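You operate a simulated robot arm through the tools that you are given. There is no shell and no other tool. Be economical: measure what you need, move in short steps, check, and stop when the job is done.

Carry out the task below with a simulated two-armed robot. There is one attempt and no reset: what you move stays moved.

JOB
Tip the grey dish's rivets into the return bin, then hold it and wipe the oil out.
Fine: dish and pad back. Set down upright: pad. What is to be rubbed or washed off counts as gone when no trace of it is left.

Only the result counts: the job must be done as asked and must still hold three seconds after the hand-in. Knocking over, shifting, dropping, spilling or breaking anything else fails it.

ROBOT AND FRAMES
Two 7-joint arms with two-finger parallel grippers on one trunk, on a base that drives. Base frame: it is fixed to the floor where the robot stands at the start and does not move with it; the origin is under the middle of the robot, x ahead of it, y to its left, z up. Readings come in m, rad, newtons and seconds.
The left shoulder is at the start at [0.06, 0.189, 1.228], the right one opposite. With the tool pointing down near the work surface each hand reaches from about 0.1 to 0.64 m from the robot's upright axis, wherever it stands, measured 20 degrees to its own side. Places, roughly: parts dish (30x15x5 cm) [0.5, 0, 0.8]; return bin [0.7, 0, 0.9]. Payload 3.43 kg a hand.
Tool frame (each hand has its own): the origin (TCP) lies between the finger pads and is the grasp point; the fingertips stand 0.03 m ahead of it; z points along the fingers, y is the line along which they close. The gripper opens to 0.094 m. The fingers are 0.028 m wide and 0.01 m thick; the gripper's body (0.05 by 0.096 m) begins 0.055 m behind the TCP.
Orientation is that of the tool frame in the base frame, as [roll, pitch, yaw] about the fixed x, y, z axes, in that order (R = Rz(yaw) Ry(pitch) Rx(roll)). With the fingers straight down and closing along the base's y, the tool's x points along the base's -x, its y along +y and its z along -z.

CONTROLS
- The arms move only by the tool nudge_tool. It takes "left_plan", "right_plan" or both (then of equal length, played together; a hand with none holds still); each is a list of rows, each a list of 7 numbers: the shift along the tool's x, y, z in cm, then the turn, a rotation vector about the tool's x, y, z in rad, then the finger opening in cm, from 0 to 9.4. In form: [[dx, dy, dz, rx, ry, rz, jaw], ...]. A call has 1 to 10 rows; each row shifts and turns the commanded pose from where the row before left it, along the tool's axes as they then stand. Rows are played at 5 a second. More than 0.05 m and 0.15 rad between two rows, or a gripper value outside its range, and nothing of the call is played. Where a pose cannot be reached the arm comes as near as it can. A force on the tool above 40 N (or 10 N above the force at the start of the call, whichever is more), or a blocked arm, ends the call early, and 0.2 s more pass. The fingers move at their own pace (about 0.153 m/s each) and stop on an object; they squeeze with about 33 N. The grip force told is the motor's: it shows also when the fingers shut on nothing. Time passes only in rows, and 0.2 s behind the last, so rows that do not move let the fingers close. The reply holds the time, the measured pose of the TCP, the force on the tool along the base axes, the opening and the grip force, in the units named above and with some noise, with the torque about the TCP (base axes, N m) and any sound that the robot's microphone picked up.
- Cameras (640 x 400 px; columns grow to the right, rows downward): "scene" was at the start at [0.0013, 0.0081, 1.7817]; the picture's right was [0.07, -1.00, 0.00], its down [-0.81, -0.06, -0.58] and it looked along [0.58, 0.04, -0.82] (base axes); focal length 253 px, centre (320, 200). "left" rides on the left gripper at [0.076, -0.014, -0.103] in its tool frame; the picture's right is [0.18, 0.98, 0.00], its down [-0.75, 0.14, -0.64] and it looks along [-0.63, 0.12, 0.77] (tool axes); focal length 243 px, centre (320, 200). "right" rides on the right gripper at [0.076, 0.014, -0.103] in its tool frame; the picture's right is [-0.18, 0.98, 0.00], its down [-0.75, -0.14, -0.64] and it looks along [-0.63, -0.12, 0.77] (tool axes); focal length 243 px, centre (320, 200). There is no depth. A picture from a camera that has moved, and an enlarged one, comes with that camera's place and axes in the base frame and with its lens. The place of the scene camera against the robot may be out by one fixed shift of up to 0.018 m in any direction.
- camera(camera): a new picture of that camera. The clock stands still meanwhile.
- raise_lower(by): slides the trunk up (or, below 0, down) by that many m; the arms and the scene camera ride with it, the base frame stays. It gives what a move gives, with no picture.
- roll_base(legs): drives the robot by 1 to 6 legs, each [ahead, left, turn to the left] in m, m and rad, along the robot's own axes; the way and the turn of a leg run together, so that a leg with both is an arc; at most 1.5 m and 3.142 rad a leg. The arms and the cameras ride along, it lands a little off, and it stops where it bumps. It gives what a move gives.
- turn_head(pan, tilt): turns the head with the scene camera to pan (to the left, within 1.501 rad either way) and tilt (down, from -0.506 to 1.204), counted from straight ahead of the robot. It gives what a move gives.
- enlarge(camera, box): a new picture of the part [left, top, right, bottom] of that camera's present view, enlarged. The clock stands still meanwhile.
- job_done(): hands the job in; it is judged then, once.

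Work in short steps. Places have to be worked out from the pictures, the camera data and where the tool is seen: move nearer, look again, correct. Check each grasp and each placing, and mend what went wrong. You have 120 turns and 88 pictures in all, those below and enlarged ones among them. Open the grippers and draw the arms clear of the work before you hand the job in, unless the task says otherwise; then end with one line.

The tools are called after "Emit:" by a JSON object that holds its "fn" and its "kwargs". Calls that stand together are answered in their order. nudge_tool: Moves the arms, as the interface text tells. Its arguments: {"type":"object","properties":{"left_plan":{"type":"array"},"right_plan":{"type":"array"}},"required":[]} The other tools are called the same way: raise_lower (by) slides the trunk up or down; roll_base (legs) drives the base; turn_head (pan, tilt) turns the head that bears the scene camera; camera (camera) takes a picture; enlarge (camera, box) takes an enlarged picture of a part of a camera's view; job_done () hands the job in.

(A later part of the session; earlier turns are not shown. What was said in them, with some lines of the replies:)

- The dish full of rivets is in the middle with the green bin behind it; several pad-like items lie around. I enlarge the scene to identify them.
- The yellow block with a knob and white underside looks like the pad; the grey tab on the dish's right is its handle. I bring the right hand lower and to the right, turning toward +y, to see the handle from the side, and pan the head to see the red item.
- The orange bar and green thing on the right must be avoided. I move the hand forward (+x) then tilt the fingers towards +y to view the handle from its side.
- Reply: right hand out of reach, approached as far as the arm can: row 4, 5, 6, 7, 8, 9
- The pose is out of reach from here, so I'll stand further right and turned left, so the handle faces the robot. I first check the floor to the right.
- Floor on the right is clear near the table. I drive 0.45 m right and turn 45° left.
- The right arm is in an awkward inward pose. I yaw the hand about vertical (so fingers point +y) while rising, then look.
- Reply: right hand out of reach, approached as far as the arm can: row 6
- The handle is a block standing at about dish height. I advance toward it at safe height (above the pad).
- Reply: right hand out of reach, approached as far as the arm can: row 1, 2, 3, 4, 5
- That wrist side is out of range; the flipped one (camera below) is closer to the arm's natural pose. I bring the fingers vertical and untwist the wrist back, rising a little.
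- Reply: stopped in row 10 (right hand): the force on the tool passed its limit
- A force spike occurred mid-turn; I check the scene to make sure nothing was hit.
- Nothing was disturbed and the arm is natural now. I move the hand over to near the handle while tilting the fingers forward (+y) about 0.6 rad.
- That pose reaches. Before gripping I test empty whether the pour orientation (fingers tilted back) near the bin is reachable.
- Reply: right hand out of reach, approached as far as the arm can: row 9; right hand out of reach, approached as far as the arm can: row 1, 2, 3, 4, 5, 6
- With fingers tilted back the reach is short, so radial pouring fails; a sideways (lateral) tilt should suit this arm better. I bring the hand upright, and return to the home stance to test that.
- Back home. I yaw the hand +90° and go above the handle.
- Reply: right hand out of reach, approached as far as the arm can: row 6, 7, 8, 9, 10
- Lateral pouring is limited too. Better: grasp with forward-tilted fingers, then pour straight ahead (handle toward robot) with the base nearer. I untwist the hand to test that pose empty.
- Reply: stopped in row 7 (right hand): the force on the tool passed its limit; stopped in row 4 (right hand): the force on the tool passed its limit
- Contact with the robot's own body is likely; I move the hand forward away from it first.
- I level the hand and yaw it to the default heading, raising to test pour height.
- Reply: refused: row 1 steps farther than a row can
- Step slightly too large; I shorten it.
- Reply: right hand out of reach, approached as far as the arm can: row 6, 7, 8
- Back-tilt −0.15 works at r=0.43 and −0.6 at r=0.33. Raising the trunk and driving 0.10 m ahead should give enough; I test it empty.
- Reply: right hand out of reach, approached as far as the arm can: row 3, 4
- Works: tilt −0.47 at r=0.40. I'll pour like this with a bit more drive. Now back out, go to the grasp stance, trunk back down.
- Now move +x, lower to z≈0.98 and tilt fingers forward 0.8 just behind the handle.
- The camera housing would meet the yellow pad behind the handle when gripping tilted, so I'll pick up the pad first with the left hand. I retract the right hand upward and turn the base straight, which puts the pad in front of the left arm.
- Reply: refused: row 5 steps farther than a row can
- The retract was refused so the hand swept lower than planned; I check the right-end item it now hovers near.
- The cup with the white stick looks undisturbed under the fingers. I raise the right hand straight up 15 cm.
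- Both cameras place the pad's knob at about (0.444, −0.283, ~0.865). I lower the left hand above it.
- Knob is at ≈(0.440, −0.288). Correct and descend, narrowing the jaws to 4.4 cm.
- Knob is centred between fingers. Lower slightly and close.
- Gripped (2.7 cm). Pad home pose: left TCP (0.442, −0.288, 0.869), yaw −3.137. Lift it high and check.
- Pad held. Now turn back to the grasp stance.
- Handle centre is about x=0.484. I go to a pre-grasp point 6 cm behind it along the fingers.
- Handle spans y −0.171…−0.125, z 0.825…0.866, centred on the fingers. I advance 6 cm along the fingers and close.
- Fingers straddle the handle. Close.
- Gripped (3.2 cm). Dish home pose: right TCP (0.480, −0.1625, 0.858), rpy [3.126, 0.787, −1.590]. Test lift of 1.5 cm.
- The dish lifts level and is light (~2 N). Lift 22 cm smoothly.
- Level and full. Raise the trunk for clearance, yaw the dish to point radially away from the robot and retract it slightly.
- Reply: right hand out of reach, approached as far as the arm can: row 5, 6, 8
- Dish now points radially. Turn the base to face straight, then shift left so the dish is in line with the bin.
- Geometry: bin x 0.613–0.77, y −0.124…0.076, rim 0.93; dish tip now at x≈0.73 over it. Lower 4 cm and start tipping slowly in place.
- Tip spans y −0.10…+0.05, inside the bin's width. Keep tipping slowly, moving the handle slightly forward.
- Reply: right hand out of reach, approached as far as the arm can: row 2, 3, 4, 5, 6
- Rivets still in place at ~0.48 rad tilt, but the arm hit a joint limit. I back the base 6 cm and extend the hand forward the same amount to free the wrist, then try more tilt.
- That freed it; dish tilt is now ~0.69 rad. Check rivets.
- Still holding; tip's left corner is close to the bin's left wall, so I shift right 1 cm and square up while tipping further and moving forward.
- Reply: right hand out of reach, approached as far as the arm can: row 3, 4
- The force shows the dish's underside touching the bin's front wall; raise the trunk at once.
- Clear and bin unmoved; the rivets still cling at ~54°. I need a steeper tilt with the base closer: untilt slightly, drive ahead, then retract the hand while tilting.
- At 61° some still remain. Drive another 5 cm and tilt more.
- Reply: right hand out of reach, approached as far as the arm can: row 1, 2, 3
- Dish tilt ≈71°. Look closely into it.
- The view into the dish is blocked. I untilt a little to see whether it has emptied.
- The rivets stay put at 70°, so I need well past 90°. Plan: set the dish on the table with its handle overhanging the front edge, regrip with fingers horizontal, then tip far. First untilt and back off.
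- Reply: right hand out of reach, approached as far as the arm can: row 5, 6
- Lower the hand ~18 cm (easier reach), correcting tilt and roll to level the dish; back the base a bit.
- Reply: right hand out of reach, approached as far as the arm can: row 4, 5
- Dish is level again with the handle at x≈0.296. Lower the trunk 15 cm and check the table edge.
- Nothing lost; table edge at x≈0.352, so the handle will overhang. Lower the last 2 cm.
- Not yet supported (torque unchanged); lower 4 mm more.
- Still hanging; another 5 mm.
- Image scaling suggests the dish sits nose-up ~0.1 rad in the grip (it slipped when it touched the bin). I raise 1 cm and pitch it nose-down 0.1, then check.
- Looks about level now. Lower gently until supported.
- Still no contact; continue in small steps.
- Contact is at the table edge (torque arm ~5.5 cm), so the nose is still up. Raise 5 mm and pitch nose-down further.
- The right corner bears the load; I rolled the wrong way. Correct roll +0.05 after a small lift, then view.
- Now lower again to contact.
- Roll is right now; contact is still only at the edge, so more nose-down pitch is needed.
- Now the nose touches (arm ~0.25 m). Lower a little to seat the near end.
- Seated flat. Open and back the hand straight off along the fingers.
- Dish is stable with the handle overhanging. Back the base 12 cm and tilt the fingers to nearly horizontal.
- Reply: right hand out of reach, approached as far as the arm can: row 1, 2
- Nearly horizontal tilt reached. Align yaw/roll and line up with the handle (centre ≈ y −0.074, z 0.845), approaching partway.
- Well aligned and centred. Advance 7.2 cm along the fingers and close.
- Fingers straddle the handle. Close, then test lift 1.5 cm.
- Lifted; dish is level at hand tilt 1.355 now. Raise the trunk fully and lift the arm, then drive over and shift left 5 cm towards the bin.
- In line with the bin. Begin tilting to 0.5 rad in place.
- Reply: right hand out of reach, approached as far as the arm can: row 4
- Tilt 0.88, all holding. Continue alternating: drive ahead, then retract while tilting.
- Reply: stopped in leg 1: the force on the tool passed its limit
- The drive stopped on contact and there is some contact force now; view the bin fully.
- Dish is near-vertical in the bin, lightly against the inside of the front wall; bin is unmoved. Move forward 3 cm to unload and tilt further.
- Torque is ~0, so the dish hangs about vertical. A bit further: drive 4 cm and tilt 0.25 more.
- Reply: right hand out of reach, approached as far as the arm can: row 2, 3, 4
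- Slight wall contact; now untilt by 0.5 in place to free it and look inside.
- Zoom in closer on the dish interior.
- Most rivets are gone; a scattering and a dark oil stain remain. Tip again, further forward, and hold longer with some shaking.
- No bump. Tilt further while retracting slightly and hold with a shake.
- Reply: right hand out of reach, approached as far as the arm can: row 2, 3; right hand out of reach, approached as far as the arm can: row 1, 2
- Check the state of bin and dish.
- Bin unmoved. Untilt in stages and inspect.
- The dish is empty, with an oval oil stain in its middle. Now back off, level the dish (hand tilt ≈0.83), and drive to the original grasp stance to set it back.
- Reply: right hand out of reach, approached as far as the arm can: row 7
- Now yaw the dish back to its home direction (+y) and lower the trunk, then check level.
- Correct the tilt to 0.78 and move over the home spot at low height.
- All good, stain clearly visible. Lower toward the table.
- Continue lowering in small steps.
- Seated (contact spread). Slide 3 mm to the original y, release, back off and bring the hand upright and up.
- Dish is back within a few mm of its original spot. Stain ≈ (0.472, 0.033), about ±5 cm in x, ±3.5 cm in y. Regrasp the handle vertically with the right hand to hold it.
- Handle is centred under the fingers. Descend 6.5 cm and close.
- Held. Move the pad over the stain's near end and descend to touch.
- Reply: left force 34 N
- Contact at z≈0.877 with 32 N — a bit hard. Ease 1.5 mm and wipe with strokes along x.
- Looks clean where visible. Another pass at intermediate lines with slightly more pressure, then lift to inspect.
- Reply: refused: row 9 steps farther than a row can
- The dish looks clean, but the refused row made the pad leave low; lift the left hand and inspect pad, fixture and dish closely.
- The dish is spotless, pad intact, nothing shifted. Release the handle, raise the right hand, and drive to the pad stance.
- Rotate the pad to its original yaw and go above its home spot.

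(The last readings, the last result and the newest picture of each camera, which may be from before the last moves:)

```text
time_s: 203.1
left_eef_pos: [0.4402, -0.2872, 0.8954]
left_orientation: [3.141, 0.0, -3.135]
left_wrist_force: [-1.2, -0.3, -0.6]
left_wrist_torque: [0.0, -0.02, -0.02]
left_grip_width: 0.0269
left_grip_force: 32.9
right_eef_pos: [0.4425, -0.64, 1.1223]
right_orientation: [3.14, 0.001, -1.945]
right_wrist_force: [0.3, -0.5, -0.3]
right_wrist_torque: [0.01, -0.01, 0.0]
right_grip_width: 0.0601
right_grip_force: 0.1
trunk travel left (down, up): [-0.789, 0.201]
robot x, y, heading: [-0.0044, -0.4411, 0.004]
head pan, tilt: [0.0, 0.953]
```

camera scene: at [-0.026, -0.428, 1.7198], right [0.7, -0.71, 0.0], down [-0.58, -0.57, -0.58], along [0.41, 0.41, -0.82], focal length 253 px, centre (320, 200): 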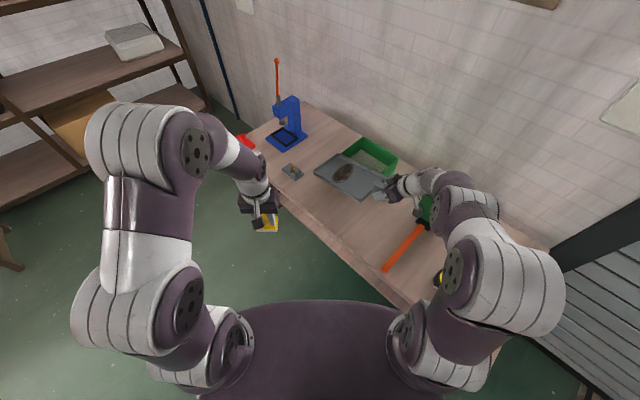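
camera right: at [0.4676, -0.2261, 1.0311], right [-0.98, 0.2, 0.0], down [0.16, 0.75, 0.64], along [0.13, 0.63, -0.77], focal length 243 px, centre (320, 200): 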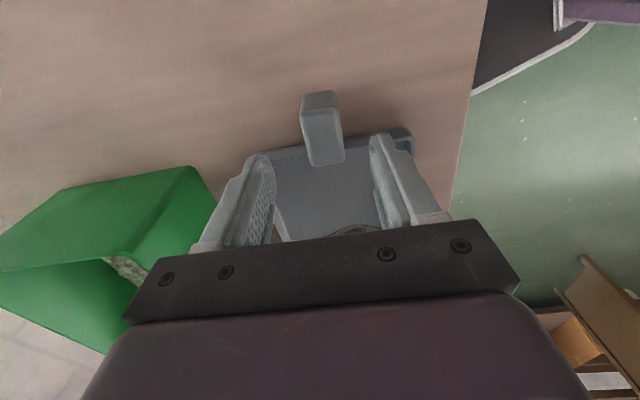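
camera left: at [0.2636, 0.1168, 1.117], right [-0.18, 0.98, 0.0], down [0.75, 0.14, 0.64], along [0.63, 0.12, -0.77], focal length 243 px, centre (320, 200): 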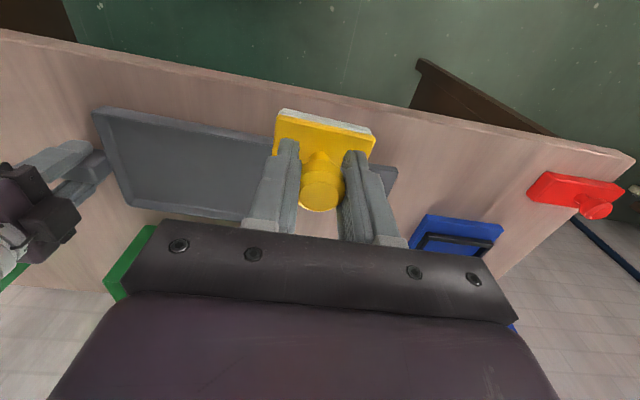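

Lower to its original height, feeling for contact.

Emit:
{"fn": "nudge_tool", "kwargs": {"left_plan": [[-0.15, 0, 1, 0, 0, 0, 0], [0, 0, 1, 0, 0, 0, 0], [0, 0, 0.4, 0, 0, 0, 0], [0, 0, 0.2, 0, 0, 0, 0], [0, 0, 0, 0, 0, 0, 0]]}}

Emit:
{"fn": "camera", "kwargs": {"camera": "left"}}

```text
time_s: 204.3
left_eef_pos: [0.442, -0.288, 0.8697]
left_orientation: [-3.14, 0.001, -3.135]
left_wrist_force: [0.7, 2.3, 12.1]
left_wrist_torque: [0.05, 0.24, 0.06]
left_grip_width: 0.0268
left_grip_force: 33.3
right_eef_pos: [0.4445, -0.6402, 1.1242]
right_orientation: [3.141, 0.002, -1.944]
right_wrist_force: [-0.2, 0.4, 0.0]
right_wrist_torque: [-0.01, -0.01, 0.02]
right_grip_width: 0.0603
right_grip_force: 0.0
trunk travel left (down, up): [-0.789, 0.201]
robot x, y, heading: [-0.0038, -0.4409, -0.0]
head pan, tilt: [0.0, 0.953]
```

```text
10 pictures are left
camera left: at [0.3661, -0.3025, 0.9713], right [-0.19, 0.98, 0.0], down [0.75, 0.15, 0.64], along [0.63, 0.12, -0.77], focal length 243 px, centre (320, 200)
```

left: 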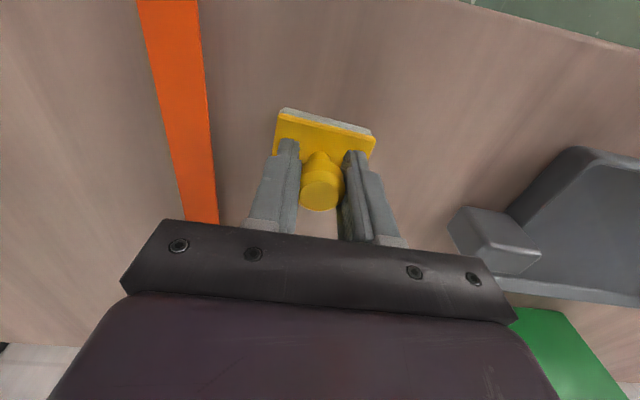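

Pad is seated at its original pose. Open gently and withdraw straight up, raising both arms.

Emit:
{"fn": "nudge_tool", "kwargs": {"left_plan": [[0, 0, 0, 0, 0, 0, 4.4], [0, 0, 0, 0, 0, 0, 4.4], [0, 0, -2, 0, 0, 0, 4.4], [0, 0, -4, 0, 0, 0, 4.4], [0, 0, -4, 0, 0, 0, 4.4], [0, 0, -4, 0, 0, 0, 6], [0, 0, -4, 0, 0, 0, 6], [2, 0, -4, 0, 0, 0, 6], [3, 0, -3, 0, 0, 0, 6]]}}

Emit:
{"fn": "enlarge", "kwargs": {"camera": "left", "box": [160, 0, 640, 300]}}

Emit:
{"fn": "camera", "kwargs": {"camera": "scene"}}

```text
time_s: 206.3
left_eef_pos: [0.3891, -0.2884, 1.1199]
left_orientation: [-3.141, 0.0, -3.136]
left_wrist_force: [-0.1, 1.0, -0.3]
left_wrist_torque: [0.0, 0.0, 0.03]
left_grip_width: 0.0602
left_grip_force: 0.1
right_eef_pos: [0.4416, -0.6389, 1.1235]
right_orientation: [-3.14, 0.002, -1.945]
right_wrist_force: [-0.2, 0.3, -0.2]
right_wrist_torque: [0.0, -0.02, 0.01]
right_grip_width: 0.0599
right_grip_force: 0.0
trunk travel left (down, up): [-0.789, 0.201]
robot x, y, heading: [-0.0011, -0.442, 0.005]
head pan, tilt: [0.0, 0.953]
```

```text
1.33 times, centred on (400, 150) of left
camera zoom: at [0.3138, -0.3032, 1.222], right [-0.19, 0.98, 0.0], down [0.75, 0.15, 0.64], along [0.63, 0.12, -0.77], focal length 324 px, centre (213, 267)
```

zoom: 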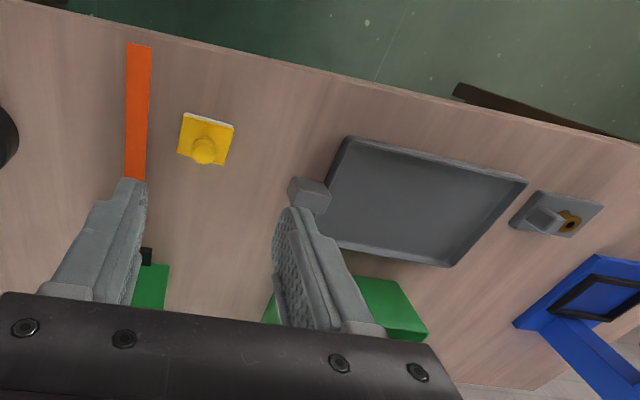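

```text
8 pictures are left
camera scene: at [-0.004, -0.4394, 1.6707], right [0.0, -1.0, 0.0], down [-0.81, 0.0, -0.58], along [0.58, 0.0, -0.81], focal length 253 px, centre (320, 200)
```

scene: 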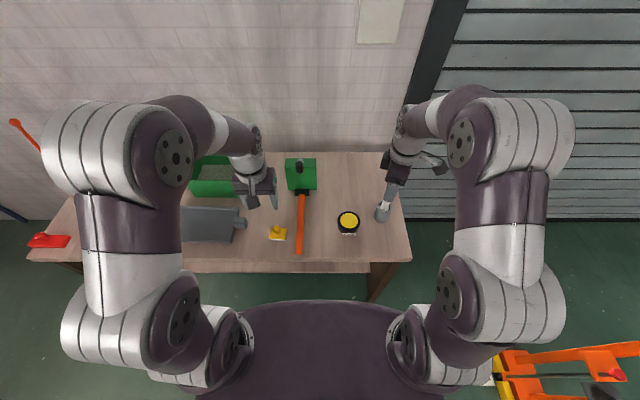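

Pad upright at home, dish clean and back, other items in place. Drive back to draw the arms clear of the work.

Emit:
{"fn": "roll_base", "kwargs": {"legs": [[-0.35, 0, 0]]}}

Emit:
{"fn": "camera", "kwargs": {"camera": "scene"}}

```text
time_s: 208.5
left_eef_pos: [0.0448, -0.288, 1.119]
left_orientation: [3.141, -0.002, -3.134]
left_wrist_force: [0.8, 0.1, 0.3]
left_wrist_torque: [0.01, -0.01, -0.03]
left_grip_width: 0.0602
left_grip_force: 0.0
right_eef_pos: [0.0969, -0.6391, 1.1229]
right_orientation: [3.141, 0.002, -1.94]
right_wrist_force: [-0.3, 0.6, 0.3]
right_wrist_torque: [0.0, 0.03, 0.02]
right_grip_width: 0.0598
right_grip_force: 0.0
trunk travel left (down, up): [-0.789, 0.201]
robot x, y, heading: [-0.3524, -0.4427, 0.003]
head pan, tilt: [0.0, 0.953]
```

```text
7 pictures are left
camera scene: at [-0.3488, -0.4404, 1.6707], right [0.0, -1.0, 0.0], down [-0.82, 0.0, -0.58], along [0.58, 0.0, -0.82], focal length 253 px, centre (320, 200)
```

scene: 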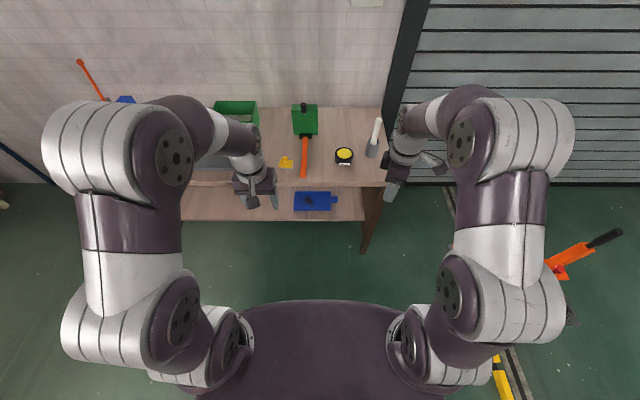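

Arms are clear, grippers are open and everything is in place, so I hand the job in.

Emit:
{"fn": "job_done", "kwargs": {}}

```text
The job is handed in.
```

The rivets are in the return bin, the oil is wiped out of the dish with no trace visible, and the dish and pad are back in place with the pad upright; I have handed the job in.
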